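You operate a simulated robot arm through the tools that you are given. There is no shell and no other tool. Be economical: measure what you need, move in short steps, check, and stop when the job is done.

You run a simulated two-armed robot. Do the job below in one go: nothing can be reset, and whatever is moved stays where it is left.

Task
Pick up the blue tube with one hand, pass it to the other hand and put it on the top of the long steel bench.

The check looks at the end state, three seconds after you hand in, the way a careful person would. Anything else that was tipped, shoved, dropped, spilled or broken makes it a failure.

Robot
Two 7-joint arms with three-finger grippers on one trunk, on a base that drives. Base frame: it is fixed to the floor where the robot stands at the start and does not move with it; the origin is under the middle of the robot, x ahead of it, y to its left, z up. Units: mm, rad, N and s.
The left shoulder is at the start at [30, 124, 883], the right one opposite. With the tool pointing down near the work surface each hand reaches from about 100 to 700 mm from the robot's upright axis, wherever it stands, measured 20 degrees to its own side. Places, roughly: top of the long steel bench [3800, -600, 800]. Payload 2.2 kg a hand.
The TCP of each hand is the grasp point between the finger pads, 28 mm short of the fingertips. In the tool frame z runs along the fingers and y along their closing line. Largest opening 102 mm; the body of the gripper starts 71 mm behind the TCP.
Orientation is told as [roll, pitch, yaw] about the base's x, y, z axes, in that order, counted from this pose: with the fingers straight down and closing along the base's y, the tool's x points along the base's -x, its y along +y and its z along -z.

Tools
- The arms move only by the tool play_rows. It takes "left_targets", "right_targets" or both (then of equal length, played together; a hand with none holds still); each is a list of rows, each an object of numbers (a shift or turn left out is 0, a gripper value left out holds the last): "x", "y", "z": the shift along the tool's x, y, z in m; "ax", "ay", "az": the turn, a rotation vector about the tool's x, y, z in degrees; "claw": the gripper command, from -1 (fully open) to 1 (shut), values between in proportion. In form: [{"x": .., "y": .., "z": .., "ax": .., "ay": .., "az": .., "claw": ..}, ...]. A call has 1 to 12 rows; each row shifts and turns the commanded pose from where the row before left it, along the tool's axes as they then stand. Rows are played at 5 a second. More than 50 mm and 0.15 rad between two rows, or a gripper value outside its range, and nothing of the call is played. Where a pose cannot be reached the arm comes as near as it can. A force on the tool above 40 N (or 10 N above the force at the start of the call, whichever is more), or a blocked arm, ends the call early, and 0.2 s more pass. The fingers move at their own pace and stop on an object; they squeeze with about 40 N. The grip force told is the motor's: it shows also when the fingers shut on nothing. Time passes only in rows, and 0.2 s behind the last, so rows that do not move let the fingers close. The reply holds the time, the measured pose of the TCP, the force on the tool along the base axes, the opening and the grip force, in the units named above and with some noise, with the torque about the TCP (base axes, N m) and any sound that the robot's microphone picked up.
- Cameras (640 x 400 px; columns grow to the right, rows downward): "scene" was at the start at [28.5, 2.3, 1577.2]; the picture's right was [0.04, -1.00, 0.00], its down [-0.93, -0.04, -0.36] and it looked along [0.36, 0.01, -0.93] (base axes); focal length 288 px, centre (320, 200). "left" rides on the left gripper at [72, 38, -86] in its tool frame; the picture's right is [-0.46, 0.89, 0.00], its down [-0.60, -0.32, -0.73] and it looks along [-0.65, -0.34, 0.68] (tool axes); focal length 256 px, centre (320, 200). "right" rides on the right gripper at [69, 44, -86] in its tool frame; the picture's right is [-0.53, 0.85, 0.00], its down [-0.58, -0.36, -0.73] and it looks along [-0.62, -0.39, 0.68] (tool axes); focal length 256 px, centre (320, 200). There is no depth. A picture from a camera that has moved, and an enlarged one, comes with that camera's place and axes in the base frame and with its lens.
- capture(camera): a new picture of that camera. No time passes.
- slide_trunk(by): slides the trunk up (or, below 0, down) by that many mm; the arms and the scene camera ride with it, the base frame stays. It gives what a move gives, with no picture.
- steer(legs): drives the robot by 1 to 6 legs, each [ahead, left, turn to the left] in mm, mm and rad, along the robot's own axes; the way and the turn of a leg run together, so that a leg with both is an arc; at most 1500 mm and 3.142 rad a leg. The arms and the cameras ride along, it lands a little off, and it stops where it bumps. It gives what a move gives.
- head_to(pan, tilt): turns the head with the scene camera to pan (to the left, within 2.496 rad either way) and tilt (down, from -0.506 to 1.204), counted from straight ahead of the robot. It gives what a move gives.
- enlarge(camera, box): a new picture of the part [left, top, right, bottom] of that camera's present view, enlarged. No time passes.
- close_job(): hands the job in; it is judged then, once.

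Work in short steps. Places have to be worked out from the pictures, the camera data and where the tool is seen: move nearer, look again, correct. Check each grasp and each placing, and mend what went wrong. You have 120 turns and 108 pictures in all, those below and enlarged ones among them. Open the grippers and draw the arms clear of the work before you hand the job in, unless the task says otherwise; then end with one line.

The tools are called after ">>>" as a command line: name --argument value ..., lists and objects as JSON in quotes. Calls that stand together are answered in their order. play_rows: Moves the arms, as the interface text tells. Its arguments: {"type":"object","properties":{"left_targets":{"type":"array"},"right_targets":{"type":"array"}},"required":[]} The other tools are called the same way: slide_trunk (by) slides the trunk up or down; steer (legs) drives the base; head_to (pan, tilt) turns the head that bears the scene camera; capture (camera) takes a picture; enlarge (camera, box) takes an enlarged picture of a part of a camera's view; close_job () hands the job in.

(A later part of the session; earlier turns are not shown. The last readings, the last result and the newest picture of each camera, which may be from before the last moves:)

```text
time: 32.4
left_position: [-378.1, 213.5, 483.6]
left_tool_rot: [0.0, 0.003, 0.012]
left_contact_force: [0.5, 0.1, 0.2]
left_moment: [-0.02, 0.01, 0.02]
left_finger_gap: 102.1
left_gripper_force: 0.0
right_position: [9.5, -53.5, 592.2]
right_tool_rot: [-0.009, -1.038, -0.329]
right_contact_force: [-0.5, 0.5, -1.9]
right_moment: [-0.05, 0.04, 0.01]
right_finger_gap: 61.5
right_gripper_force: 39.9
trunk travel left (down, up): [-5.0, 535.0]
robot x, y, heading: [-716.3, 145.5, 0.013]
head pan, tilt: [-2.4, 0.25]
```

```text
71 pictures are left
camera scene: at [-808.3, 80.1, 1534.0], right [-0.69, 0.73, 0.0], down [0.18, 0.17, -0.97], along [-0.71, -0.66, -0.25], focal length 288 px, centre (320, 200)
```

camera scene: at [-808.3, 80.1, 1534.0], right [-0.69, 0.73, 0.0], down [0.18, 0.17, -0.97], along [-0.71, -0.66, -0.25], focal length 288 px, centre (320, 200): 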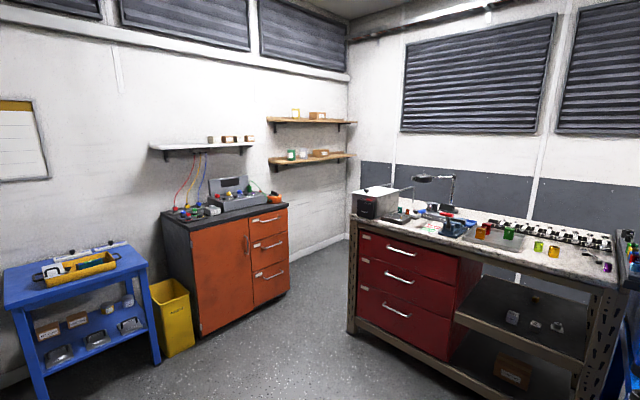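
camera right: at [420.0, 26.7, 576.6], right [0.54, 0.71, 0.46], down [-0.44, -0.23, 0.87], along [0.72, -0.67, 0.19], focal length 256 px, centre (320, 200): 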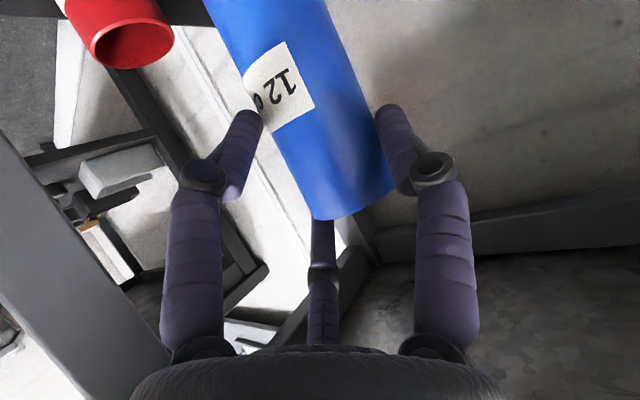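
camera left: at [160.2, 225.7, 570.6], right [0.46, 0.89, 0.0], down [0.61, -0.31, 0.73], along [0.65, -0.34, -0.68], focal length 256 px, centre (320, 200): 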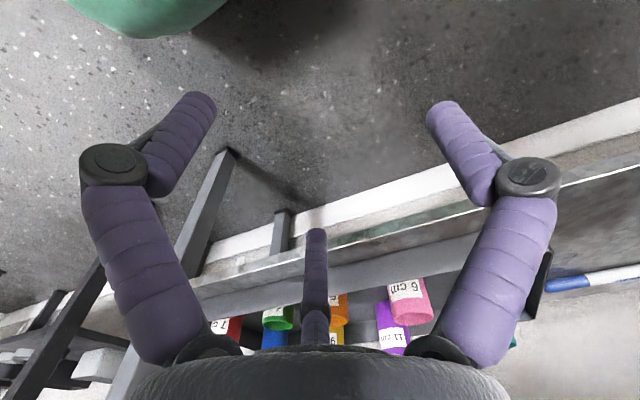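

The layout is clear: the next room is reached through the doorway at the front-left. I do the handover here in open space first: I bring the tube in front of the body with the right hand turned to yaw ≈+50°, and move the left hand aside.

>>> play_rows --right_targets '[{"x": 0.0143, "y": 0.0074, "z": -0.0302, "ax": -6.03, "az": -3.56}, {"x": 0.0138, "y": 0.0115, "z": -0.0293, "ax": -6.03, "az": -3.56}, {"x": 0.0129, "y": 0.0153, "z": -0.0279, "ax": -6.03, "az": -3.56}, {"x": 0.0119, "y": 0.0189, "z": -0.0261, "ax": -6.03, "az": -3.56}, {"x": 0.0106, "y": 0.0222, "z": -0.0238, "ax": -6.03, "az": -3.56}, {"x": 0.0091, "y": 0.0252, "z": -0.0214, "ax": -6.03, "az": -3.56}, {"x": 0.0075, "y": 0.0279, "z": -0.0186, "ax": -6.03, "az": -3.56}, {"x": 0.0057, "y": 0.03, "z": -0.0156, "ax": -6.03, "az": -3.56}, {"x": 0.0038, "y": 0.0318, "z": -0.0123, "ax": -6.03, "az": -3.56}, {"x": 0.0017, "y": 0.0331, "z": -0.0088, "ax": -6.03, "az": -3.56}]' --left_targets '[{"y": 0.04}, {"y": 0.04}, {"y": 0.04}, {"y": 0.04}, {}, {}, {}, {}, {}, {}]'

>>> head_to --pan 0 --tilt 1.1

>>> capture --camera "scene"

>>> capture --camera "right"

```text
time: 34.7
left_position: [-384.5, 373.6, 484.3]
left_tool_rot: [-0.002, 0.007, 0.018]
left_contact_force: [0.0, 0.8, 0.3]
left_moment: [0.01, 0.01, -0.03]
left_finger_gap: 102.3
left_gripper_force: 0.1
right_position: [-289.1, 369.4, 776.5]
right_tool_rot: [-0.03, -1.02, 0.87]
right_contact_force: [2.4, -1.7, -2.3]
right_moment: [-0.06, 0.08, 0.03]
right_finger_gap: 61.0
right_gripper_force: 39.7
right hand out of reach, approached as far as the arm can: row 3, 4, 5, 6, 7, 8, 9, 10
trunk travel left (down, up): [-5.0, 535.0]
robot x, y, heading: [-714.2, 146.1, 0.014]
head pan, tilt: [-2.4, 0.25]
stopped in row 10 (right hand): the force on the tool passed its limit at 80 N (the readings are from after the stop); the commanded pose is now the measured one
```

```text
time: 36.9
left_position: [-385.8, 374.0, 484.1]
left_tool_rot: [0.001, 0.004, 0.016]
left_contact_force: [0.3, 0.1, 0.6]
left_moment: [0.01, 0.02, -0.03]
left_finger_gap: 102.1
left_gripper_force: 0.1
right_position: [-289.4, 367.8, 776.3]
right_tool_rot: [-0.029, -1.022, 0.869]
right_contact_force: [4.6, -7.0, -4.6]
right_moment: [0.05, 0.02, 0.35]
right_finger_gap: 60.9
right_gripper_force: 39.8
trunk travel left (down, up): [-5.0, 535.0]
robot x, y, heading: [-713.4, 145.3, 0.016]
head pan, tilt: [0.0, 1.1]
```

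```text
70 pictures are left
camera scene: at [-677.4, 145.1, 1463.2], right [0.01, -1.0, 0.0], down [-0.89, -0.01, -0.45], along [0.45, 0.01, -0.89], focal length 288 px, centre (320, 200)
```

scene: 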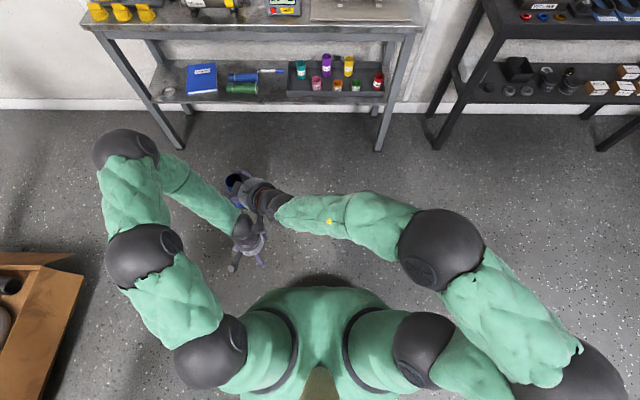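

```text
69 pictures are left
camera right: at [-395.1, 314.3, 761.5], right [-0.45, 0.78, 0.44], down [0.05, -0.47, 0.88], along [0.89, 0.42, 0.18], focal length 256 px, centre (320, 200)
```

right: 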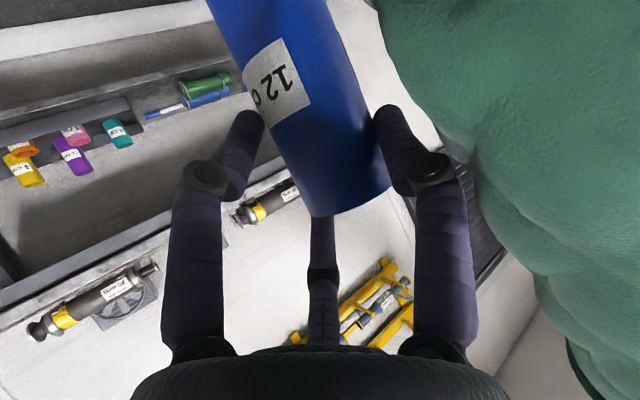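

The right arm ran out of joint range with that wrist yaw and drifted left until it touched the left arm; the tube is still firmly held. I move the right hand away (-y) in small steps.

>>> play_rows --right_targets '[{"x": 0.0099, "y": -0.0161, "z": -0.0163}, {"x": 0.0099, "y": -0.0161, "z": -0.0163}]'

```text
time: 37.5
left_position: [-384.7, 373.4, 483.7]
left_tool_rot: [0.0, 0.006, 0.017]
left_contact_force: [0.1, -0.8, -1.0]
left_moment: [0.03, 0.0, 0.02]
left_finger_gap: 101.8
left_gripper_force: 0.0
right_position: [-300.1, 334.2, 791.4]
right_tool_rot: [-0.041, -1.013, 0.869]
right_contact_force: [0.1, 0.2, -2.2]
right_moment: [-0.01, 0.0, -0.01]
right_finger_gap: 60.6
right_gripper_force: 40.4
right hand out of reach, approached as far as the arm can: row 1, 2
trunk travel left (down, up): [-5.0, 535.0]
robot x, y, heading: [-713.5, 146.2, 0.012]
head pan, tilt: [0.0, 1.1]
```

Contact is gone. I rotate the yaw back toward +20° while continuing to move right.

>>> play_rows --right_targets '[{"x": 0.0138, "y": -0.0225, "z": -0.0229, "ax": 6.03, "az": 3.56}, {"x": 0.0123, "y": -0.0256, "z": -0.0204, "ax": 6.03, "az": 3.56}, {"x": 0.0106, "y": -0.0283, "z": -0.0176, "ax": 6.03, "az": 3.56}, {"x": 0.0087, "y": -0.0306, "z": -0.0145, "ax": 6.03, "az": 3.56}]'

>>> capture --camera "scene"

```text
time: 38.5
left_position: [-384.7, 374.2, 483.6]
left_tool_rot: [-0.003, 0.005, 0.016]
left_contact_force: [-1.2, 0.2, -0.5]
left_moment: [0.01, 0.01, 0.0]
left_finger_gap: 101.9
left_gripper_force: 0.1
right_position: [-306.0, 193.4, 794.1]
right_tool_rot: [-0.044, -1.031, 0.39]
right_contact_force: [-0.1, -0.2, -1.2]
right_moment: [-0.04, 0.03, 0.04]
right_finger_gap: 61.0
right_gripper_force: 39.7
trunk travel left (down, up): [-5.0, 535.0]
robot x, y, heading: [-715.5, 143.4, 0.014]
head pan, tilt: [0.0, 1.1]
```

```text
68 pictures are left
camera scene: at [-677.5, 145.0, 1463.1], right [0.01, -1.0, 0.0], down [-0.89, -0.01, -0.45], along [0.45, 0.01, -0.89], focal length 288 px, centre (320, 200)
```

scene: 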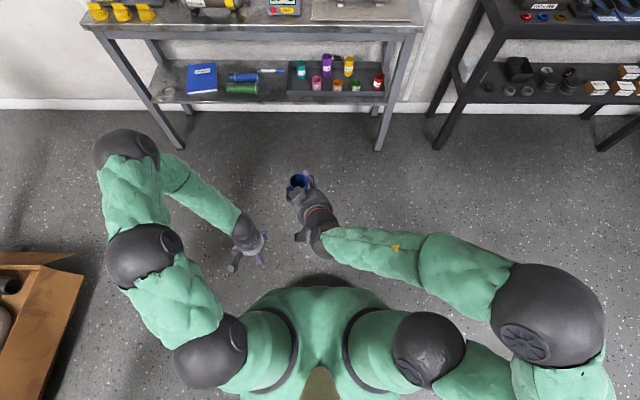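

Reachable there (tube at rel. (409,48), z 794, yaw 22°). Now I raise the left hand at its side and pitch it to the same 30°-down pose.

>>> play_rows --left_targets '[{"x": -0.015, "z": -0.047}, {"x": -0.015, "z": -0.047}, {"x": -0.015, "z": -0.047}, {"x": -0.015, "z": -0.047}, {"x": -0.015, "z": -0.047}, {"ay": -8.5}, {"ay": -8.5}, {"ay": -8.5}, {"ay": -8.5}, {"ay": -8.5}, {"ay": -8.5}, {"ay": -8.5}]'

>>> capture --camera "scene"

```text
time: 41.1
left_position: [-308.6, 374.5, 718.8]
left_tool_rot: [-0.007, -1.035, 0.021]
left_contact_force: [0.9, 0.3, -0.3]
left_moment: [0.03, -0.04, -0.04]
left_finger_gap: 102.1
left_gripper_force: 0.1
right_position: [-306.7, 194.8, 794.5]
right_tool_rot: [-0.044, -1.029, 0.39]
right_contact_force: [0.5, -0.2, -2.8]
right_moment: [-0.05, 0.02, -0.01]
right_finger_gap: 60.8
right_gripper_force: 39.8
trunk travel left (down, up): [-5.0, 535.0]
robot x, y, heading: [-713.9, 145.0, 0.014]
head pan, tilt: [0.0, 1.1]
```

```text
67 pictures are left
camera scene: at [-677.4, 145.1, 1463.1], right [0.01, -1.0, 0.0], down [-0.89, -0.01, -0.45], along [0.45, 0.01, -0.89], focal length 288 px, centre (320, 200)
```

scene: 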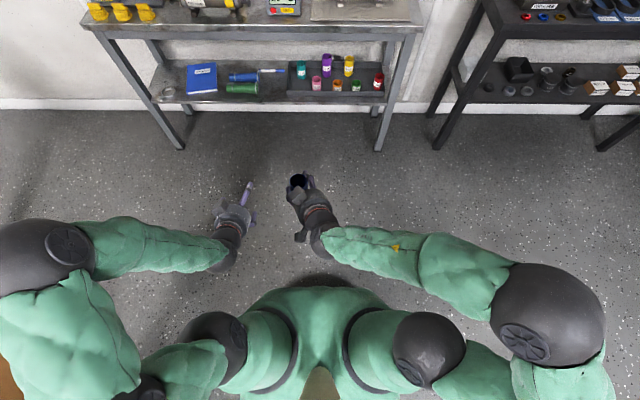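

Left reached it cleanly. Now I yaw the left hand inward in place.

>>> play_rows --left_targets '[{"ax": 6.03, "az": 3.56}, {"ax": 6.03, "az": 3.56}, {"ax": 6.03, "az": 3.56}, {"ax": 6.03, "az": 3.56}]'

>>> play_rows --left_targets '[{"ax": 6.03, "az": 3.56}, {"ax": 6.03, "az": 3.56}]'

```text
time: 42.1
left_position: [-308.0, 374.4, 718.6]
left_tool_rot: [-0.009, -1.034, -0.468]
left_contact_force: [0.4, 0.0, 0.1]
left_moment: [0.02, 0.0, 0.03]
left_finger_gap: 102.2
left_gripper_force: 0.1
right_position: [-305.4, 195.4, 794.3]
right_tool_rot: [-0.044, -1.03, 0.391]
right_contact_force: [-0.2, -0.8, -1.8]
right_moment: [-0.02, 0.03, -0.03]
right_finger_gap: 61.0
right_gripper_force: 39.6
trunk travel left (down, up): [-5.0, 535.0]
robot x, y, heading: [-710.8, 142.6, 0.014]
head pan, tilt: [0.0, 1.1]
```

```text
time: 42.7
left_position: [-308.8, 374.6, 718.8]
left_tool_rot: [-0.01, -1.036, -0.709]
left_contact_force: [0.0, 0.4, 1.1]
left_moment: [0.0, -0.01, 0.02]
left_finger_gap: 101.9
left_gripper_force: 0.1
right_position: [-305.8, 194.8, 795.1]
right_tool_rot: [-0.043, -1.028, 0.39]
right_contact_force: [0.8, 0.6, -2.2]
right_moment: [-0.02, 0.05, -0.02]
right_finger_gap: 60.7
right_gripper_force: 39.6
trunk travel left (down, up): [-5.0, 535.0]
robot x, y, heading: [-715.5, 145.4, 0.012]
head pan, tilt: [0.0, 1.1]
```

Yaw −41° is fine; I go on to about −60° and look.

>>> play_rows --left_targets '[{"ax": 6.03, "az": 3.56}, {"ax": 6.03, "az": 3.56}, {"ax": 6.03, "az": 3.56}]'

>>> capture --camera "scene"

>>> capture --camera "left"

```text
time: 43.5
left_position: [-307.3, 374.3, 718.3]
left_tool_rot: [-0.011, -1.037, -1.077]
left_contact_force: [0.8, 0.3, -0.3]
left_moment: [0.03, 0.0, -0.02]
left_finger_gap: 102.0
left_gripper_force: 0.0
right_position: [-306.7, 193.3, 793.6]
right_tool_rot: [-0.043, -1.03, 0.391]
right_contact_force: [-0.3, -0.6, -1.8]
right_moment: [-0.02, 0.02, 0.02]
right_finger_gap: 60.8
right_gripper_force: 40.4
trunk travel left (down, up): [-5.0, 535.0]
robot x, y, heading: [-715.1, 147.3, 0.012]
head pan, tilt: [0.0, 1.1]
```

```text
66 pictures are left
camera scene: at [-677.4, 145.1, 1463.1], right [0.01, -1.0, 0.0], down [-0.89, -0.01, -0.45], along [0.45, 0.01, -0.89], focal length 288 px, centre (320, 200)
```

scene: 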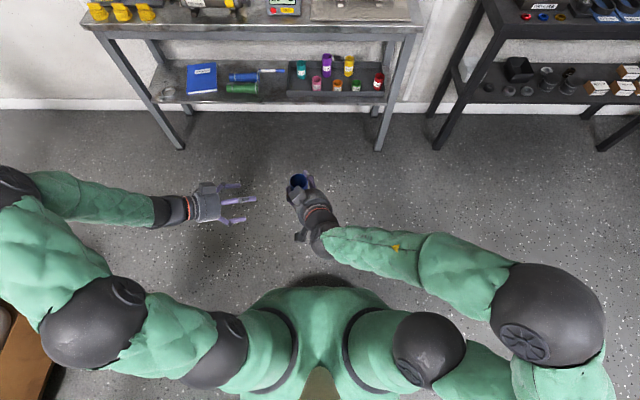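

```text
65 pictures are left
camera left: at [-326.8, 490.8, 701.1], right [0.9, 0.2, 0.4], down [-0.43, 0.14, 0.89], along [0.13, -0.97, 0.21], focal length 256 px, centre (320, 200)
```

left: 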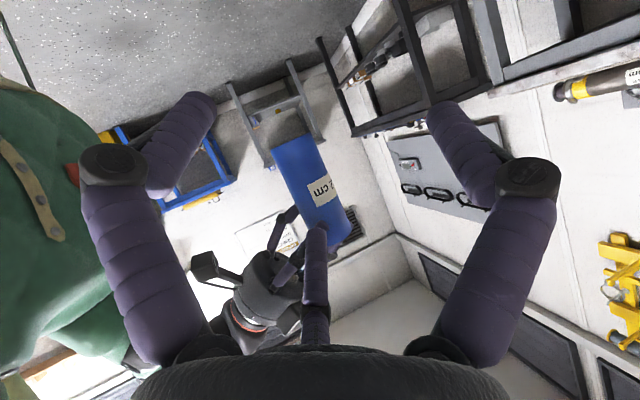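

Left hand pose is fine. I move it to a standoff 90 mm from the tube, aimed at the lower half (z≈731).

>>> play_rows --left_targets '[{"x": -0.0153, "y": -0.0283, "z": 0.0177}, {"x": -0.0153, "y": -0.0283, "z": 0.0177}, {"x": -0.0153, "y": -0.0283, "z": 0.0177}]'

>>> capture --camera "left"

>>> enlarge --camera "scene" --box '[180, 140, 400, 278]'

```text
time: 44.3
left_position: [-350.7, 274.9, 729.4]
left_tool_rot: [-0.01, -1.037, -1.075]
left_contact_force: [0.2, -0.7, 0.1]
left_moment: [0.02, -0.02, 0.0]
left_finger_gap: 101.8
left_gripper_force: 0.0
right_position: [-306.3, 195.3, 794.0]
right_tool_rot: [-0.042, -1.029, 0.391]
right_contact_force: [0.1, -0.1, -1.8]
right_moment: [-0.01, 0.04, -0.02]
right_finger_gap: 60.5
right_gripper_force: 39.8
trunk travel left (down, up): [-5.0, 535.0]
robot x, y, heading: [-713.7, 145.4, 0.011]
head pan, tilt: [0.0, 1.1]
```

```text
64 pictures are left
camera left: at [-369.7, 390.6, 713.7], right [0.89, 0.21, 0.4], down [-0.43, 0.14, 0.89], along [0.13, -0.97, 0.21], focal length 256 px, centre (320, 200)
```

left: 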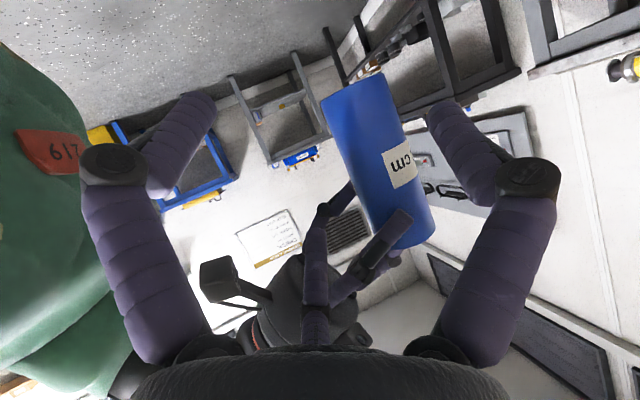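

```text
2.90 times, centred on (290, 209) of scene
camera zoom: at [-677.5, 145.0, 1463.2], right [0.01, -1.0, 0.0], down [-0.89, -0.01, -0.45], along [0.45, 0.01, -0.89], focal length 834 px, centre (407, 174)
```

zoom: 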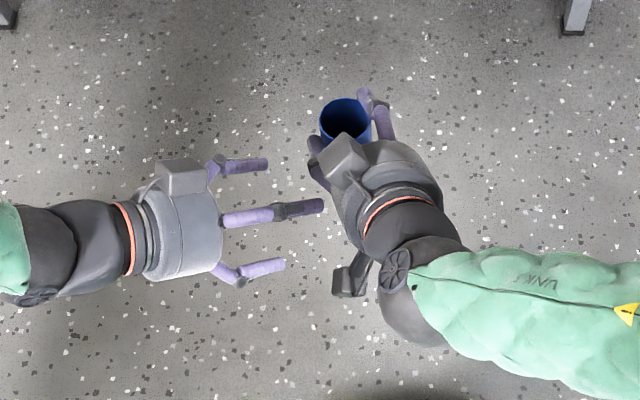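

The pictures show the hand is really three-fingered, so the palms and fingers clear each other best if the hands face each other. I back the left hand off and bring the right hand to rel. y≈−60 with yaw ≈ +62°, mirroring a pose the left arm reached easily.

>>> play_rows --left_targets '[{"x": 0.0149, "y": 0.0158, "z": -0.0253}, {"x": 0.0149, "y": 0.0158, "z": -0.0253}, {"x": 0.0149, "y": 0.0158, "z": -0.0253}]'

>>> play_rows --right_targets '[{"x": 0.0021, "y": -0.0178, "z": -0.0035, "ax": -5.74, "az": -3.45}, {"x": 0.0031, "y": -0.0172, "z": -0.0052, "ax": -5.74, "az": -3.45}, {"x": 0.0042, "y": -0.0163, "z": -0.007, "ax": -5.74, "az": -3.45}]'

>>> play_rows --right_targets '[{"x": 0.0052, "y": -0.0153, "z": -0.0086, "ax": -5.74, "az": -3.45}, {"x": 0.006, "y": -0.014, "z": -0.01, "ax": -5.74, "az": -3.45}, {"x": 0.0068, "y": -0.0125, "z": -0.0113, "ax": -5.74, "az": -3.45}]'

```text
time: 45.1
left_position: [-350.8, 375.2, 730.8]
left_tool_rot: [-0.011, -1.037, -1.076]
left_contact_force: [0.2, -0.2, -0.6]
left_moment: [-0.01, -0.01, 0.05]
left_finger_gap: 101.8
left_gripper_force: 0.0
right_position: [-305.4, 195.3, 793.6]
right_tool_rot: [-0.044, -1.029, 0.393]
right_contact_force: [0.7, -0.3, -1.7]
right_moment: [-0.05, 0.02, 0.0]
right_finger_gap: 60.4
right_gripper_force: 40.3
trunk travel left (down, up): [-5.0, 535.0]
robot x, y, heading: [-713.1, 142.8, 0.008]
head pan, tilt: [0.0, 1.1]
```

```text
time: 45.9
left_position: [-350.8, 375.0, 731.1]
left_tool_rot: [-0.011, -1.037, -1.075]
left_contact_force: [0.0, -0.3, 0.7]
left_moment: [-0.05, -0.01, -0.03]
left_finger_gap: 101.9
left_gripper_force: 0.1
right_position: [-314.2, 176.7, 818.1]
right_tool_rot: [-0.05, -1.013, 0.679]
right_contact_force: [0.1, -0.9, -3.6]
right_moment: [-0.06, -0.03, 0.01]
right_finger_gap: 60.7
right_gripper_force: 40.4
right hand out of reach, approached as far as the arm can: row 2, 3
trunk travel left (down, up): [-5.0, 535.0]
robot x, y, heading: [-713.4, 145.1, 0.012]
head pan, tilt: [0.0, 1.1]
```

```text
time: 46.7
left_position: [-350.9, 374.7, 730.6]
left_tool_rot: [-0.011, -1.036, -1.076]
left_contact_force: [-0.6, -0.8, 0.1]
left_moment: [0.01, 0.03, 0.0]
left_finger_gap: 102.1
left_gripper_force: 0.0
right_position: [-315.3, 173.4, 817.7]
right_tool_rot: [-0.049, -1.013, 0.681]
right_contact_force: [0.8, 0.1, -2.1]
right_moment: [-0.05, 0.02, -0.01]
right_finger_gap: 60.5
right_gripper_force: 40.0
right hand out of reach, approached as far as the arm can: row 1, 2, 3
trunk travel left (down, up): [-5.0, 535.0]
robot x, y, heading: [-717.5, 144.2, 0.015]
head pan, tilt: [0.0, 1.1]
```

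The right wrist is limited near yaw +39°. New plan: roll the right hand ~110° so the tube lies level with its free end toward the left, and grip that end axially with the left hand. That also allows a tool-down upright placing later. First I bring the right hand back into range and roll part-way.

>>> play_rows --right_targets '[{"x": 0.0095, "y": -0.0236, "z": -0.0158, "ax": 3.9, "az": 2.3}, {"x": 0.0095, "y": -0.0236, "z": -0.0158, "ax": 3.9, "az": 2.3}, {"az": 8.5}, {"az": 8.5}, {"az": 8.5}, {"az": 8.5}]'

```text
time: 48.1
left_position: [-350.0, 375.1, 732.2]
left_tool_rot: [-0.01, -1.037, -1.074]
left_contact_force: [-0.6, -0.2, 0.6]
left_moment: [0.01, 0.02, 0.01]
left_finger_gap: 102.0
left_gripper_force: 0.0
right_position: [-319.7, 116.6, 820.1]
right_tool_rot: [0.714, -0.806, -0.415]
right_contact_force: [-0.4, -0.3, -2.3]
right_moment: [-0.04, 0.0, 0.0]
right_finger_gap: 60.4
right_gripper_force: 40.3
trunk travel left (down, up): [-5.0, 535.0]
robot x, y, heading: [-715.8, 142.7, 0.012]
head pan, tilt: [0.0, 1.1]
```

Roll works freely. I continue to about 111° total.

>>> play_rows --right_targets '[{"az": 8.5}, {"az": 8.5}, {"az": 8.5}, {"az": 8.5}, {"az": 8.5}, {"az": 8.5}, {"az": 8.5}, {"az": 8.5}, {"az": 8.5}]'

>>> enlarge --camera "scene" --box '[160, 130, 420, 292]'

>>> capture --camera "left"

```text
time: 50.1
left_position: [-350.4, 374.7, 731.8]
left_tool_rot: [-0.009, -1.038, -1.073]
left_contact_force: [-1.0, 0.2, -0.7]
left_moment: [0.02, 0.01, 0.0]
left_finger_gap: 101.9
left_gripper_force: 0.1
right_position: [-330.6, 110.6, 840.9]
right_tool_rot: [0.994, 0.278, -1.283]
right_contact_force: [-0.1, 0.0, -3.4]
right_moment: [-0.13, 0.1, -0.04]
right_finger_gap: 59.9
right_gripper_force: 39.8
right hand out of reach, approached as far as the arm can: row 4, 5, 6, 7, 8, 9
trunk travel left (down, up): [-5.0, 535.0]
robot x, y, heading: [-713.0, 141.8, 0.008]
head pan, tilt: [0.0, 1.1]
```

```text
2.46 times, centred on (290, 211) of scene
camera zoom: at [-677.5, 145.0, 1463.1], right [0.01, -1.0, 0.0], down [-0.89, -0.01, -0.45], along [0.45, 0.01, -0.89], focal length 708 px, centre (394, 173)
```

zoom: 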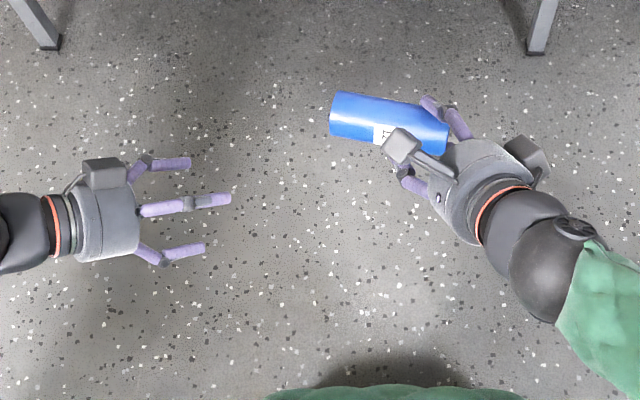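

```text
61 pictures are left
camera left: at [-368.7, 490.5, 713.3], right [0.89, 0.21, 0.4], down [-0.43, 0.14, 0.89], along [0.13, -0.97, 0.21], focal length 256 px, centre (320, 200)
```

left: 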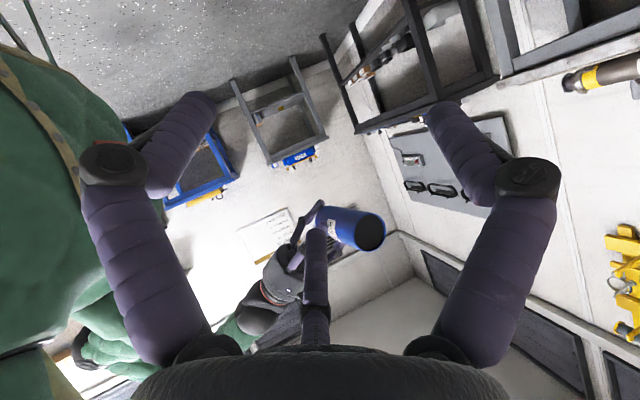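

The tube now lies level pointing left (free end ≈(−296,212,836), direction ≈(0.24,0.97,−0.07)). I raise the left hand's aim to horizontal and yaw it further, watching its reach.

>>> play_rows --left_targets '[{"ay": -8}, {"ay": -8}, {"ay": -8}, {"ay": -8}]'

>>> play_rows --left_targets '[{"ax": 8}, {"ax": 8}, {"ax": 8}]'

```text
time: 51.1
left_position: [-351.2, 374.1, 730.8]
left_tool_rot: [-2.954, -1.542, 1.873]
left_contact_force: [0.5, 0.3, 0.9]
left_moment: [0.03, -0.02, -0.02]
left_finger_gap: 101.8
left_gripper_force: 0.0
right_position: [-330.3, 109.4, 841.1]
right_tool_rot: [0.992, 0.272, -1.282]
right_contact_force: [0.3, -0.4, -1.8]
right_moment: [-0.12, 0.03, 0.01]
right_finger_gap: 60.3
right_gripper_force: 40.2
trunk travel left (down, up): [-5.0, 535.0]
robot x, y, heading: [-712.3, 144.3, 0.013]
head pan, tilt: [0.0, 1.1]
```

```text
time: 51.9
left_position: [-351.5, 375.1, 731.4]
left_tool_rot: [2.941, -1.546, 1.837]
left_contact_force: [0.2, 0.2, 0.7]
left_moment: [0.0, 0.0, -0.01]
left_finger_gap: 102.1
left_gripper_force: 0.0
right_position: [-330.4, 109.9, 842.1]
right_tool_rot: [0.994, 0.273, -1.283]
right_contact_force: [0.2, 0.0, -2.4]
right_moment: [-0.09, 0.04, -0.03]
right_finger_gap: 60.1
right_gripper_force: 40.1
trunk travel left (down, up): [-5.0, 535.0]
robot x, y, heading: [-716.2, 144.1, 0.011]
head pan, tilt: [0.0, 1.1]
```

Left reached az −86°, level. Two more rows bring it to ≈−104°, moving up and forward too.

>>> play_rows --left_targets '[{"ax": 8.5}, {"ax": 8.5}, {"x": -0.035, "y": 0.024}, {"x": -0.035, "y": 0.024}, {"x": -0.034, "y": 0.024}]'

>>> capture --camera "left"

>>> enlarge --camera "scene" --box '[160, 130, 420, 292]'

```text
time: 53.1
left_position: [-280.3, 360.4, 839.6]
left_tool_rot: [2.641, -1.547, 1.844]
left_contact_force: [0.0, 0.6, 0.4]
left_moment: [-0.05, -0.01, 0.04]
left_finger_gap: 101.8
left_gripper_force: 0.1
right_position: [-330.5, 110.2, 841.0]
right_tool_rot: [0.993, 0.274, -1.283]
right_contact_force: [1.3, 0.9, -2.6]
right_moment: [-0.07, 0.04, 0.01]
right_finger_gap: 59.9
right_gripper_force: 40.0
trunk travel left (down, up): [-5.0, 535.0]
robot x, y, heading: [-711.5, 144.3, 0.008]
head pan, tilt: [0.0, 1.1]
```

```text
60 pictures are left
camera left: at [-223.2, 433.6, 765.9], right [0.86, -0.19, 0.48], down [-0.15, 0.8, 0.58], along [-0.49, -0.57, 0.66], focal length 256 px, centre (320, 200)
```

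left: 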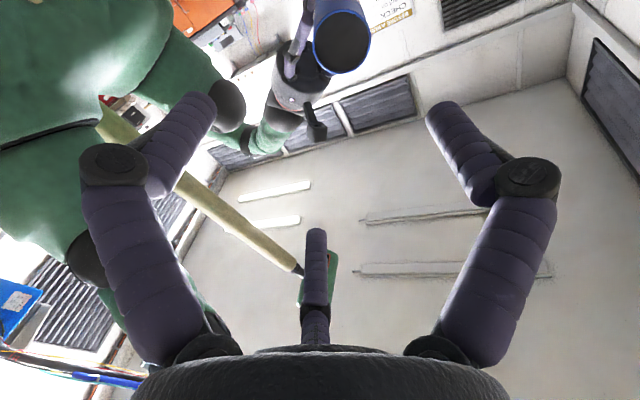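

```text
2.46 times, centred on (290, 211) of scene
camera zoom: at [-677.5, 144.9, 1463.1], right [0.01, -1.0, 0.0], down [-0.89, -0.01, -0.45], along [0.45, 0.01, -0.89], focal length 708 px, centre (394, 173)
```

zoom: 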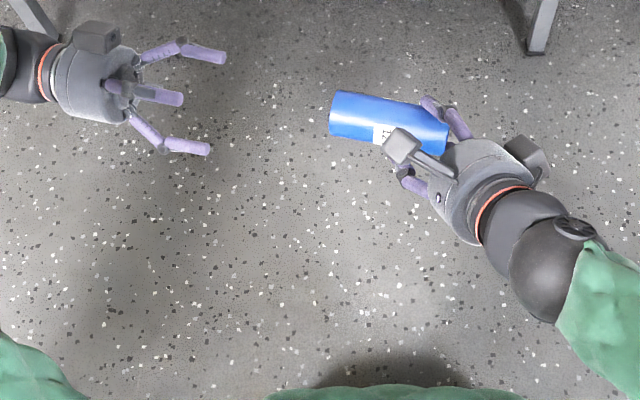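

Left hand is nearly on the tube's axis line, pointing within ~3° of it. I move in to a standoff with the TCP about 60 mm off the tube end.

>>> play_rows --left_targets '[{"x": 0.0023, "y": 0.0062, "z": 0.0283}, {"x": 0.0023, "y": 0.0062, "z": 0.0283}, {"x": 0.0023, "y": 0.0062, "z": 0.0283}]'

>>> capture --camera "left"

>>> enlarge --camera "scene" --box '[190, 140, 370, 252]'

```text
time: 53.9
left_position: [-281.3, 275.8, 832.4]
left_tool_rot: [2.625, -1.545, 1.86]
left_contact_force: [0.0, -0.4, 0.0]
left_moment: [0.02, -0.01, -0.02]
left_finger_gap: 101.9
left_gripper_force: 0.0
right_position: [-330.1, 110.9, 840.5]
right_tool_rot: [0.991, 0.274, -1.284]
right_contact_force: [-0.2, -1.0, -2.6]
right_moment: [-0.12, 0.07, -0.02]
right_finger_gap: 60.0
right_gripper_force: 40.6
trunk travel left (down, up): [-5.0, 535.0]
robot x, y, heading: [-711.3, 143.7, 0.012]
head pan, tilt: [0.0, 1.1]
```

```text
58 pictures are left
camera left: at [-224.2, 348.8, 759.1], right [0.86, -0.19, 0.48], down [-0.15, 0.8, 0.58], along [-0.49, -0.57, 0.66], focal length 256 px, centre (320, 200)
```

left: 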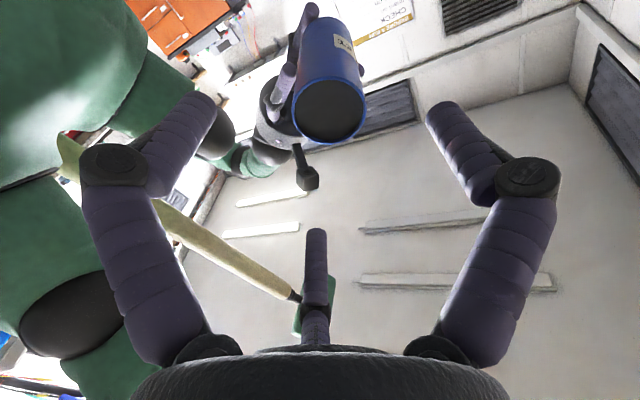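

```text
3.56 times, centred on (280, 196) of scene
camera zoom: at [-677.4, 145.0, 1463.1], right [0.01, -1.0, 0.0], down [-0.89, -0.01, -0.45], along [0.45, 0.01, -0.89], focal length 1022 px, centre (462, 214)
```

zoom: 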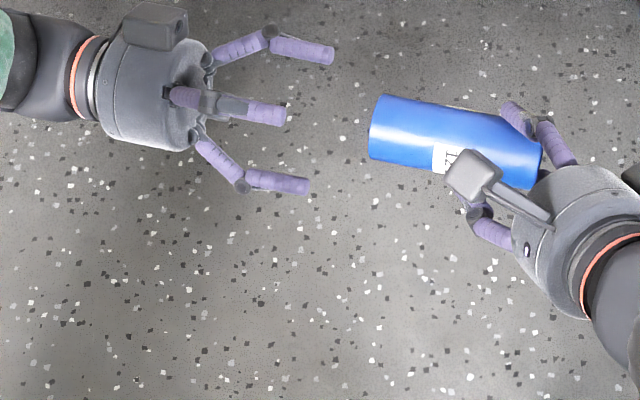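

Offset to correct is +8 mm in left-tool y and +4 mm in x; directions agree. I correct and advance 74 mm so the fingers surround the tube's end, then check before closing.

>>> play_rows --left_targets '[{"x": 0.004, "y": 0.0084}, {"z": 0.025}, {"z": 0.025}, {"z": 0.024}]'

>>> capture --camera "left"

>>> enlarge --camera "scene" --box '[190, 140, 370, 252]'

```text
time: 54.9
left_position: [-290.9, 200.4, 830.3]
left_tool_rot: [2.621, -1.544, 1.863]
left_contact_force: [0.3, 0.4, 1.2]
left_moment: [0.03, -0.03, -0.02]
left_finger_gap: 101.8
left_gripper_force: 0.0
right_position: [-330.1, 110.9, 840.3]
right_tool_rot: [0.993, 0.275, -1.281]
right_contact_force: [0.2, 0.3, -2.7]
right_moment: [-0.1, 0.08, 0.01]
right_finger_gap: 59.6
right_gripper_force: 40.0
trunk travel left (down, up): [-5.0, 535.0]
robot x, y, heading: [-714.3, 142.3, 0.015]
head pan, tilt: [0.0, 1.1]
```

```text
56 pictures are left
camera left: at [-233.1, 274.5, 756.8], right [0.86, -0.19, 0.48], down [-0.15, 0.8, 0.58], along [-0.49, -0.57, 0.66], focal length 256 px, centre (320, 200)
```

left: 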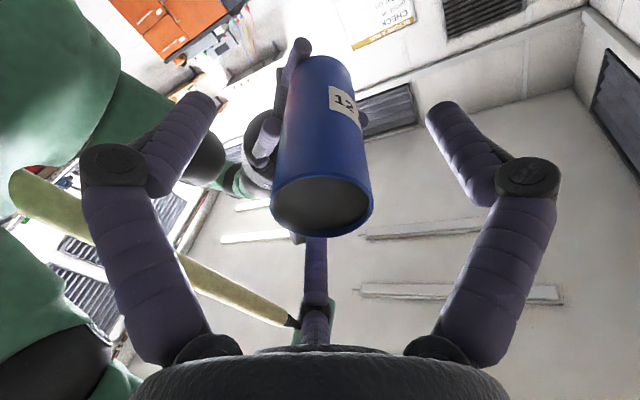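

```text
3.56 times, centred on (280, 196) of scene
camera zoom: at [-677.4, 145.0, 1463.1], right [0.01, -1.0, 0.0], down [-0.89, -0.01, -0.45], along [0.45, 0.01, -0.89], focal length 1022 px, centre (462, 214)
```

zoom: 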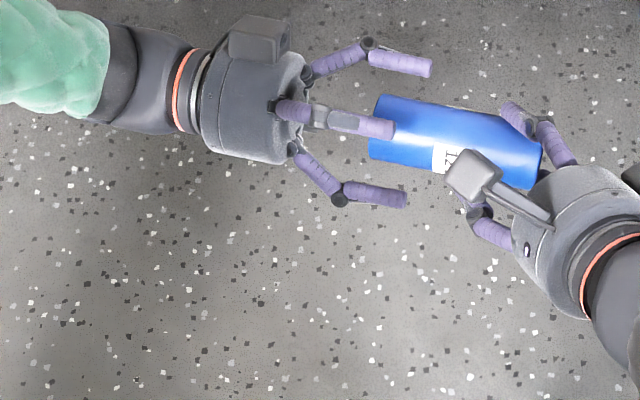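

Perfectly centred: the tube end is on the left hand's axis, about 12 mm behind the TCP. I advance 6 mm more and close the left hand.

>>> play_rows --left_targets '[{"z": 0.006}, {"claw": 0.0}, {"claw": 1}, {}, {}, {}]'

>>> capture --camera "left"

>>> enlarge --camera "scene" --box '[190, 140, 370, 252]'

```text
time: 56.3
left_position: [-290.4, 195.2, 831.2]
left_tool_rot: [2.673, -1.542, 1.811]
left_contact_force: [-9.6, 21.5, 21.4]
left_moment: [-1.39, 0.27, -1.2]
left_finger_gap: 47.1
left_gripper_force: 39.7
right_position: [-331.4, 109.0, 838.5]
right_tool_rot: [0.989, 0.271, -1.288]
right_contact_force: [8.3, -21.7, -24.7]
right_moment: [-0.78, 0.58, -0.49]
right_finger_gap: 58.8
right_gripper_force: 39.9
trunk travel left (down, up): [-5.0, 535.0]
robot x, y, heading: [-717.2, 142.4, 0.017]
head pan, tilt: [0.0, 1.1]
```

```text
54 pictures are left
camera left: at [-234.0, 268.8, 757.9], right [0.86, -0.19, 0.48], down [-0.15, 0.8, 0.58], along [-0.49, -0.57, 0.66], focal length 256 px, centre (320, 200)
```

left: 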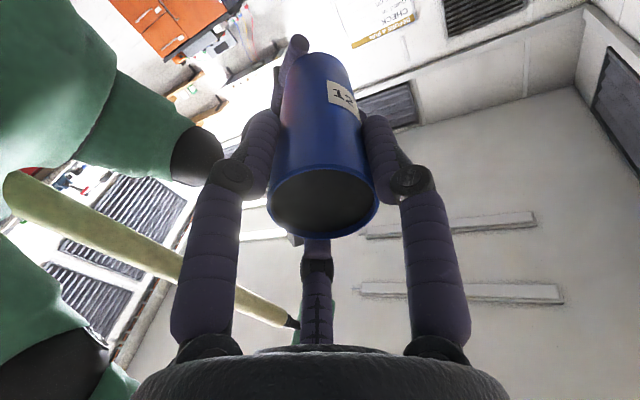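

```text
3.56 times, centred on (280, 196) of scene
camera zoom: at [-677.4, 145.0, 1463.1], right [0.01, -1.0, 0.0], down [-0.89, -0.01, -0.45], along [0.45, 0.01, -0.89], focal length 1022 px, centre (462, 214)
```

zoom: 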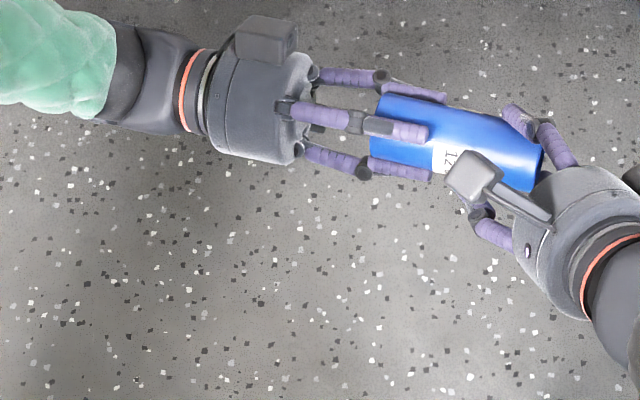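

Left grips at 47 mm with 40 N: the tube's diameter. I release the right hand and draw it straight back along its own axis.

>>> play_rows --right_targets '[{"claw": -1}, {}, {}, {"z": -0.03}, {"z": -0.04}, {"z": -0.04}]'

>>> capture --camera "scene"

>>> capture --camera "left"

```text
time: 57.7
left_position: [-291.6, 194.0, 829.7]
left_tool_rot: [2.624, -1.546, 1.86]
left_contact_force: [0.1, -0.5, -0.6]
left_moment: [0.07, -0.03, 0.02]
left_finger_gap: 46.9
left_gripper_force: 40.0
right_position: [-414.5, 67.9, 899.1]
right_tool_rot: [0.996, 0.275, -1.283]
right_contact_force: [-0.4, -0.7, -0.6]
right_moment: [0.02, -0.06, 0.0]
right_finger_gap: 102.0
right_gripper_force: 0.0
trunk travel left (down, up): [-5.0, 535.0]
robot x, y, heading: [-713.3, 148.1, 0.013]
head pan, tilt: [0.0, 1.1]
```

```text
52 pictures are left
camera scene: at [-677.6, 144.7, 1463.1], right [0.01, -1.0, 0.0], down [-0.89, -0.01, -0.45], along [0.45, 0.01, -0.89], focal length 288 px, centre (320, 200)
```

scene: 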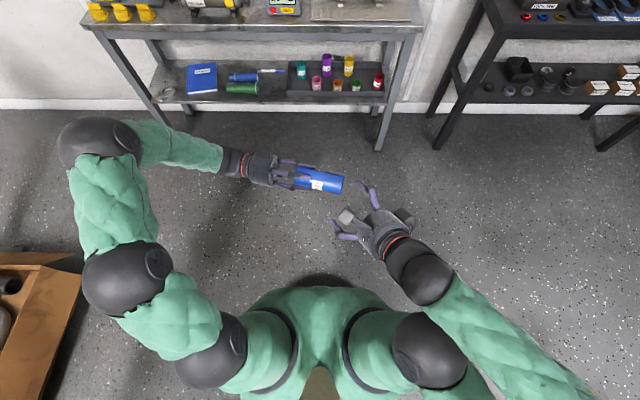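

```text
51 pictures are left
camera left: at [-234.2, 268.5, 756.8], right [0.86, -0.19, 0.48], down [-0.15, 0.8, 0.58], along [-0.49, -0.57, 0.66], focal length 256 px, centre (320, 200)
```

left: 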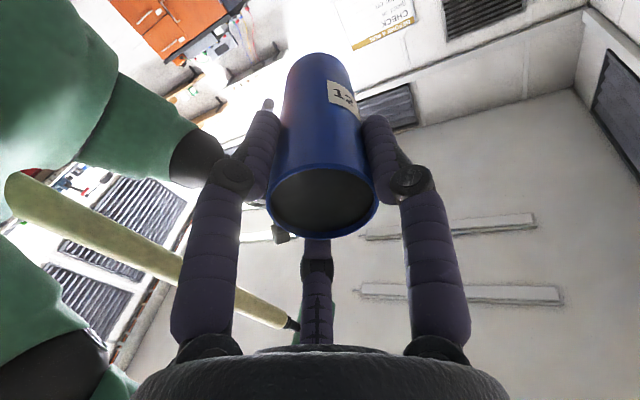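

Handover succeeded: left holds the tube axially and right is free. I bring the left hand back to its side, yawing outward and then pitching downward.

>>> play_rows --left_targets '[{"y": -0.0189, "z": -0.0262, "ax": -8.5}, {"y": -0.0148, "z": -0.0287, "ax": -8.5}, {"y": -0.0104, "z": -0.0306, "ax": -8.5}, {"y": -0.0058, "z": -0.0318, "ax": -8.5}, {"y": -0.001, "z": -0.0323, "ax": -8.5}, {"ay": 8}, {"ay": 8}, {"ay": 8}, {"ay": 8}]'

>>> play_rows --right_targets '[{"az": -8.5, "y": -0.01}, {"az": -8.5}, {"az": -8.5}, {"az": -8.5}, {"az": -8.5}, {"az": -8.5}, {"az": -8.5}, {"az": -8.5}, {"az": -8.5}, {"az": -8.5}]'

```text
time: 59.7
left_position: [-354.4, 341.9, 826.9]
left_tool_rot: [-0.013, -1.036, -1.045]
left_contact_force: [-0.1, -0.5, 0.2]
left_moment: [0.09, 0.03, -0.02]
left_finger_gap: 46.9
left_gripper_force: 39.8
right_position: [-414.6, 68.7, 898.8]
right_tool_rot: [0.998, 0.272, -1.282]
right_contact_force: [0.5, 0.7, 0.0]
right_moment: [-0.02, -0.02, -0.05]
right_finger_gap: 101.8
right_gripper_force: 0.1
trunk travel left (down, up): [-5.0, 535.0]
robot x, y, heading: [-714.4, 145.1, 0.017]
head pan, tilt: [0.0, 1.1]
```

```text
time: 61.9
left_position: [-354.9, 343.4, 825.3]
left_tool_rot: [-0.012, -1.037, -1.046]
left_contact_force: [-0.4, -0.2, 0.2]
left_moment: [0.06, 0.06, -0.02]
left_finger_gap: 46.8
left_gripper_force: 39.9
right_position: [-421.4, 69.7, 890.6]
right_tool_rot: [0.573, -0.899, -0.228]
right_contact_force: [-0.5, -0.2, -0.1]
right_moment: [-0.02, -0.02, 0.02]
right_finger_gap: 102.0
right_gripper_force: 0.0
trunk travel left (down, up): [-5.0, 535.0]
robot x, y, heading: [-711.3, 146.9, 0.012]
head pan, tilt: [0.0, 1.1]
```

Now I bring both hands to tool-down: left yaw back to 0, right unrolling and pitching down.

>>> play_rows --left_targets '[{"ax": -6.03, "az": -3.56}, {"ax": -6.03, "az": -3.56}, {"ax": -6.03, "az": -3.56}, {"ax": -6.03, "az": -3.56}, {"ax": -6.03, "az": -3.56}, {"ax": -6.03, "az": -3.56}, {"ax": -6.03, "az": -3.56}, {"ax": -6.03, "az": -3.56}, {"ax": -3.4, "az": -2.0}]' --right_targets '[{"az": -8.5, "y": -0.02}, {"az": -8.5, "y": -0.02}, {"az": -8.5, "y": -0.02}, {"az": -4}, {}, {}, {}, {}, {}]'

>>> play_rows --left_targets '[{"ay": 8.5}, {"ay": 8.5}, {"ay": 8.5}, {"ay": 8.5}, {"ay": 8.5}, {"ay": 8.5}, {"ay": 8.5}]' --right_targets '[{"ay": 8.5}, {"ay": 8.5}, {"ay": 8.5}, {"ay": 8.5}, {"ay": 8.5}, {"ay": 8.5}, {"ay": 8.5}]'

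>>> capture --camera "scene"

```text
time: 63.9
left_position: [-354.6, 341.9, 824.8]
left_tool_rot: [-0.003, -1.032, -0.011]
left_contact_force: [-0.6, 0.2, 0.7]
left_moment: [0.0, 0.09, -0.01]
left_finger_gap: 47.2
left_gripper_force: 40.1
right_position: [-412.3, 25.1, 872.2]
right_tool_rot: [0.043, -0.976, 0.386]
right_contact_force: [0.4, 0.6, -0.3]
right_moment: [-0.02, 0.03, 0.01]
right_finger_gap: 102.0
right_gripper_force: 0.0
right hand out of reach, approached as far as the arm can: row 2, 3
trunk travel left (down, up): [-5.0, 535.0]
robot x, y, heading: [-716.3, 146.2, 0.009]
head pan, tilt: [0.0, 1.1]
```

```text
time: 65.5
left_position: [-353.9, 341.8, 823.9]
left_tool_rot: [-0.003, 0.009, -0.013]
left_contact_force: [-0.4, 0.1, -0.7]
left_moment: [0.0, 0.04, -0.01]
left_finger_gap: 46.8
left_gripper_force: 40.3
right_position: [-413.1, 25.6, 871.7]
right_tool_rot: [0.023, 0.063, 0.425]
right_contact_force: [0.2, -0.4, 0.8]
right_moment: [0.02, 0.01, -0.03]
right_finger_gap: 102.0
right_gripper_force: 0.1
trunk travel left (down, up): [-5.0, 535.0]
robot x, y, heading: [-714.4, 142.9, 0.013]
head pan, tilt: [0.0, 1.1]
```

```text
50 pictures are left
camera scene: at [-676.6, 145.2, 1463.1], right [0.01, -1.0, 0.0], down [-0.89, -0.01, -0.45], along [0.45, 0.01, -0.89], focal length 288 px, centre (320, 200)
```

scene: 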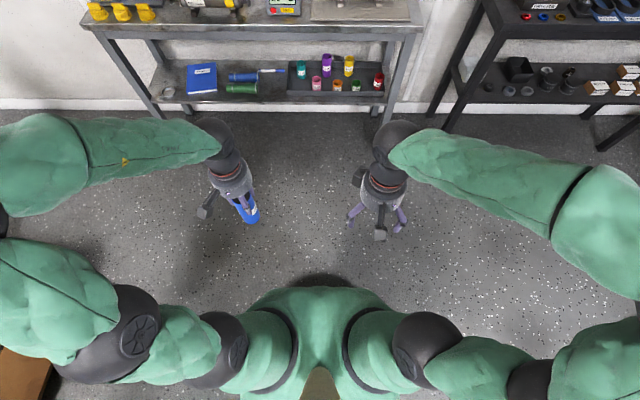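

Both hands are tool-down but the elbows stick out wide. I lower the hands relative to the shoulders to tuck the elbows, for passing the doorway.

>>> play_rows --left_targets '[{"y": -0.02, "z": 0.045}, {"y": -0.02, "z": 0.045}, {"y": -0.02, "z": 0.045}, {"y": -0.02, "z": 0.045}, {"z": 0.045}, {"z": 0.045}]' --right_targets '[{"z": 0.045}, {"z": 0.045}, {"z": 0.045}, {"z": 0.045}, {"z": 0.045}, {"z": 0.045}]'

>>> slide_trunk --by 350

>>> capture --camera "scene"

```text
time: 66.9
left_position: [-357.0, 261.8, 555.8]
left_tool_rot: [-0.003, 0.007, -0.009]
left_contact_force: [0.1, 0.4, -0.1]
left_moment: [0.01, 0.01, -0.01]
left_finger_gap: 46.8
left_gripper_force: 39.9
right_position: [-430.7, 23.7, 603.1]
right_tool_rot: [0.025, 0.06, 0.423]
right_contact_force: [-0.6, 0.4, 0.0]
right_moment: [-0.01, -0.02, -0.02]
right_finger_gap: 101.7
right_gripper_force: 0.0
trunk travel left (down, up): [-5.0, 535.0]
robot x, y, heading: [-714.2, 144.8, 0.012]
head pan, tilt: [0.0, 1.1]
```

```text
time: 70.3
left_position: [-357.7, 261.7, 906.8]
left_tool_rot: [-0.001, 0.007, -0.01]
left_contact_force: [-0.6, 0.6, -2.4]
left_moment: [0.01, 0.02, -0.03]
left_finger_gap: 46.5
left_gripper_force: 40.1
right_position: [-431.0, 24.0, 953.7]
right_tool_rot: [0.025, 0.061, 0.425]
right_contact_force: [0.7, 0.0, -0.5]
right_moment: [-0.01, -0.01, 0.03]
right_finger_gap: 101.8
right_gripper_force: 0.1
trunk travel left (down, up): [-355.0, 185.0]
robot x, y, heading: [-709.7, 145.8, 0.014]
head pan, tilt: [0.0, 1.1]
```

```text
49 pictures are left
camera scene: at [-677.2, 145.0, 1813.0], right [0.01, -1.0, 0.0], down [-0.89, -0.01, -0.45], along [0.45, 0.01, -0.89], focal length 288 px, centre (320, 200)
```

scene: 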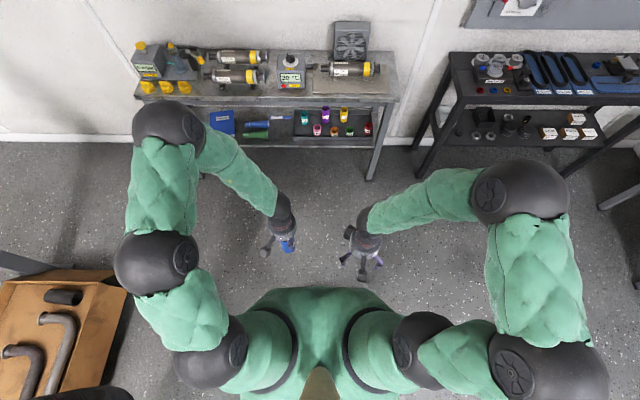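

Next I need the doorway's geometry, so I look left-forward from this height.

>>> head_to --pan 1.15 --tilt 0.45

>>> capture --camera "scene"

>>> enlarge --camera "scene" --box '[160, 40, 480, 240]'

```text
time: 71.7
left_position: [-357.8, 262.4, 906.7]
left_tool_rot: [-0.002, 0.006, -0.011]
left_contact_force: [0.0, 0.7, -3.1]
left_moment: [0.02, -0.02, 0.02]
left_finger_gap: 46.7
left_gripper_force: 40.5
right_position: [-431.9, 24.2, 954.2]
right_tool_rot: [0.024, 0.062, 0.425]
right_contact_force: [0.4, 0.5, -1.0]
right_moment: [-0.01, 0.0, 0.04]
right_finger_gap: 102.0
right_gripper_force: 0.1
trunk travel left (down, up): [-355.0, 185.0]
robot x, y, heading: [-716.3, 147.4, 0.006]
head pan, tilt: [1.15, 0.45]
```

```text
48 pictures are left
camera scene: at [-703.9, 228.5, 1865.3], right [0.92, -0.4, 0.0], down [-0.17, -0.4, -0.9], along [0.36, 0.83, -0.44], focal length 288 px, centre (320, 200)
```

scene: 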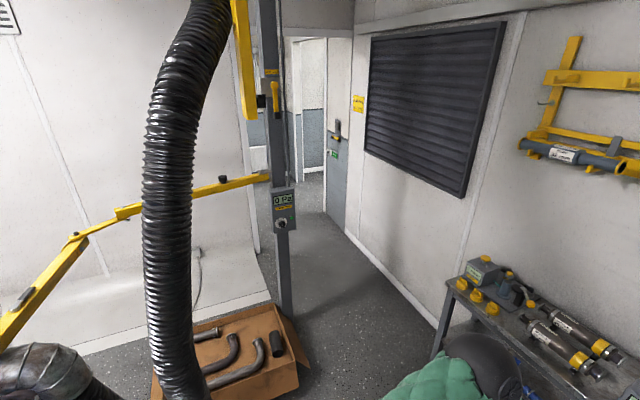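

```text
2.00 times, centred on (320, 140) of scene
camera zoom: at [-703.9, 228.5, 1865.3], right [0.92, -0.4, 0.0], down [-0.17, -0.4, -0.9], along [0.36, 0.83, -0.44], focal length 575 px, centre (320, 320)
```

zoom: 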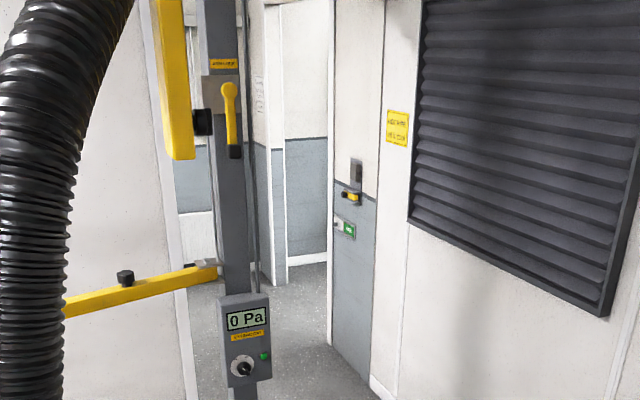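

The way on is along x≈250 between the post (x≈−250) and the front wall (x≈750), then right past y≈3400. I tuck the right arm more forward and low to narrow the robot.

>>> play_rows --right_targets '[{"x": -0.034, "y": -0.012, "z": 0.03, "az": 6}, {"x": -0.036, "y": -0.009, "z": 0.03, "az": 6}, {"x": -0.037, "y": -0.005, "z": 0.03, "az": 6}, {"x": -0.037, "z": 0.03, "az": 6}]'

>>> head_to --pan 0 --tilt 1.2

>>> capture --camera "scene"

```text
time: 72.7
left_position: [-357.3, 262.0, 904.7]
left_tool_rot: [-0.003, 0.006, -0.011]
left_contact_force: [0.7, -0.1, -3.0]
left_moment: [0.02, 0.02, 0.01]
left_finger_gap: 46.6
left_gripper_force: 40.0
right_position: [-291.5, 39.5, 819.5]
right_tool_rot: [0.0, 0.065, 0.001]
right_contact_force: [0.2, -0.6, -0.8]
right_moment: [-0.01, 0.01, 0.0]
right_finger_gap: 101.7
right_gripper_force: 0.0
trunk travel left (down, up): [-355.0, 185.0]
robot x, y, heading: [-712.9, 144.6, 0.012]
head pan, tilt: [1.15, 0.45]
```

```text
time: 74.0
left_position: [-357.7, 262.0, 907.3]
left_tool_rot: [-0.001, 0.006, -0.011]
left_contact_force: [0.8, 0.7, -3.0]
left_moment: [0.02, 0.0, 0.01]
left_finger_gap: 47.1
left_gripper_force: 39.8
right_position: [-293.4, 38.0, 822.3]
right_tool_rot: [0.0, 0.066, 0.006]
right_contact_force: [-0.6, -1.2, 0.1]
right_moment: [0.0, 0.03, -0.01]
right_finger_gap: 102.1
right_gripper_force: 0.1
trunk travel left (down, up): [-355.0, 185.0]
robot x, y, heading: [-710.6, 144.8, 0.016]
head pan, tilt: [0.0, 1.201]
```

```text
46 pictures are left
camera scene: at [-684.4, 145.0, 1807.2], right [0.01, -1.0, 0.0], down [-0.93, -0.01, -0.36], along [0.36, 0.0, -0.93], focal length 288 px, centre (320, 200)
```

scene: 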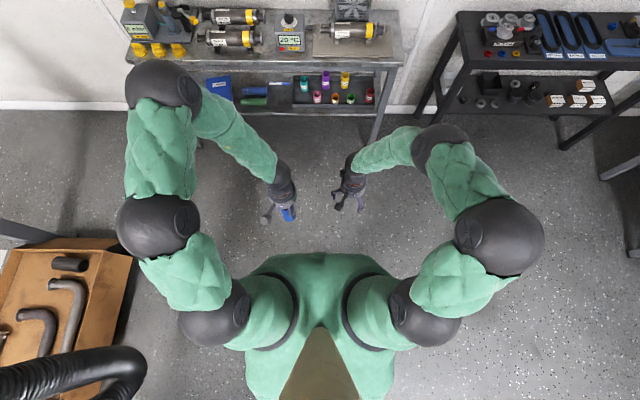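

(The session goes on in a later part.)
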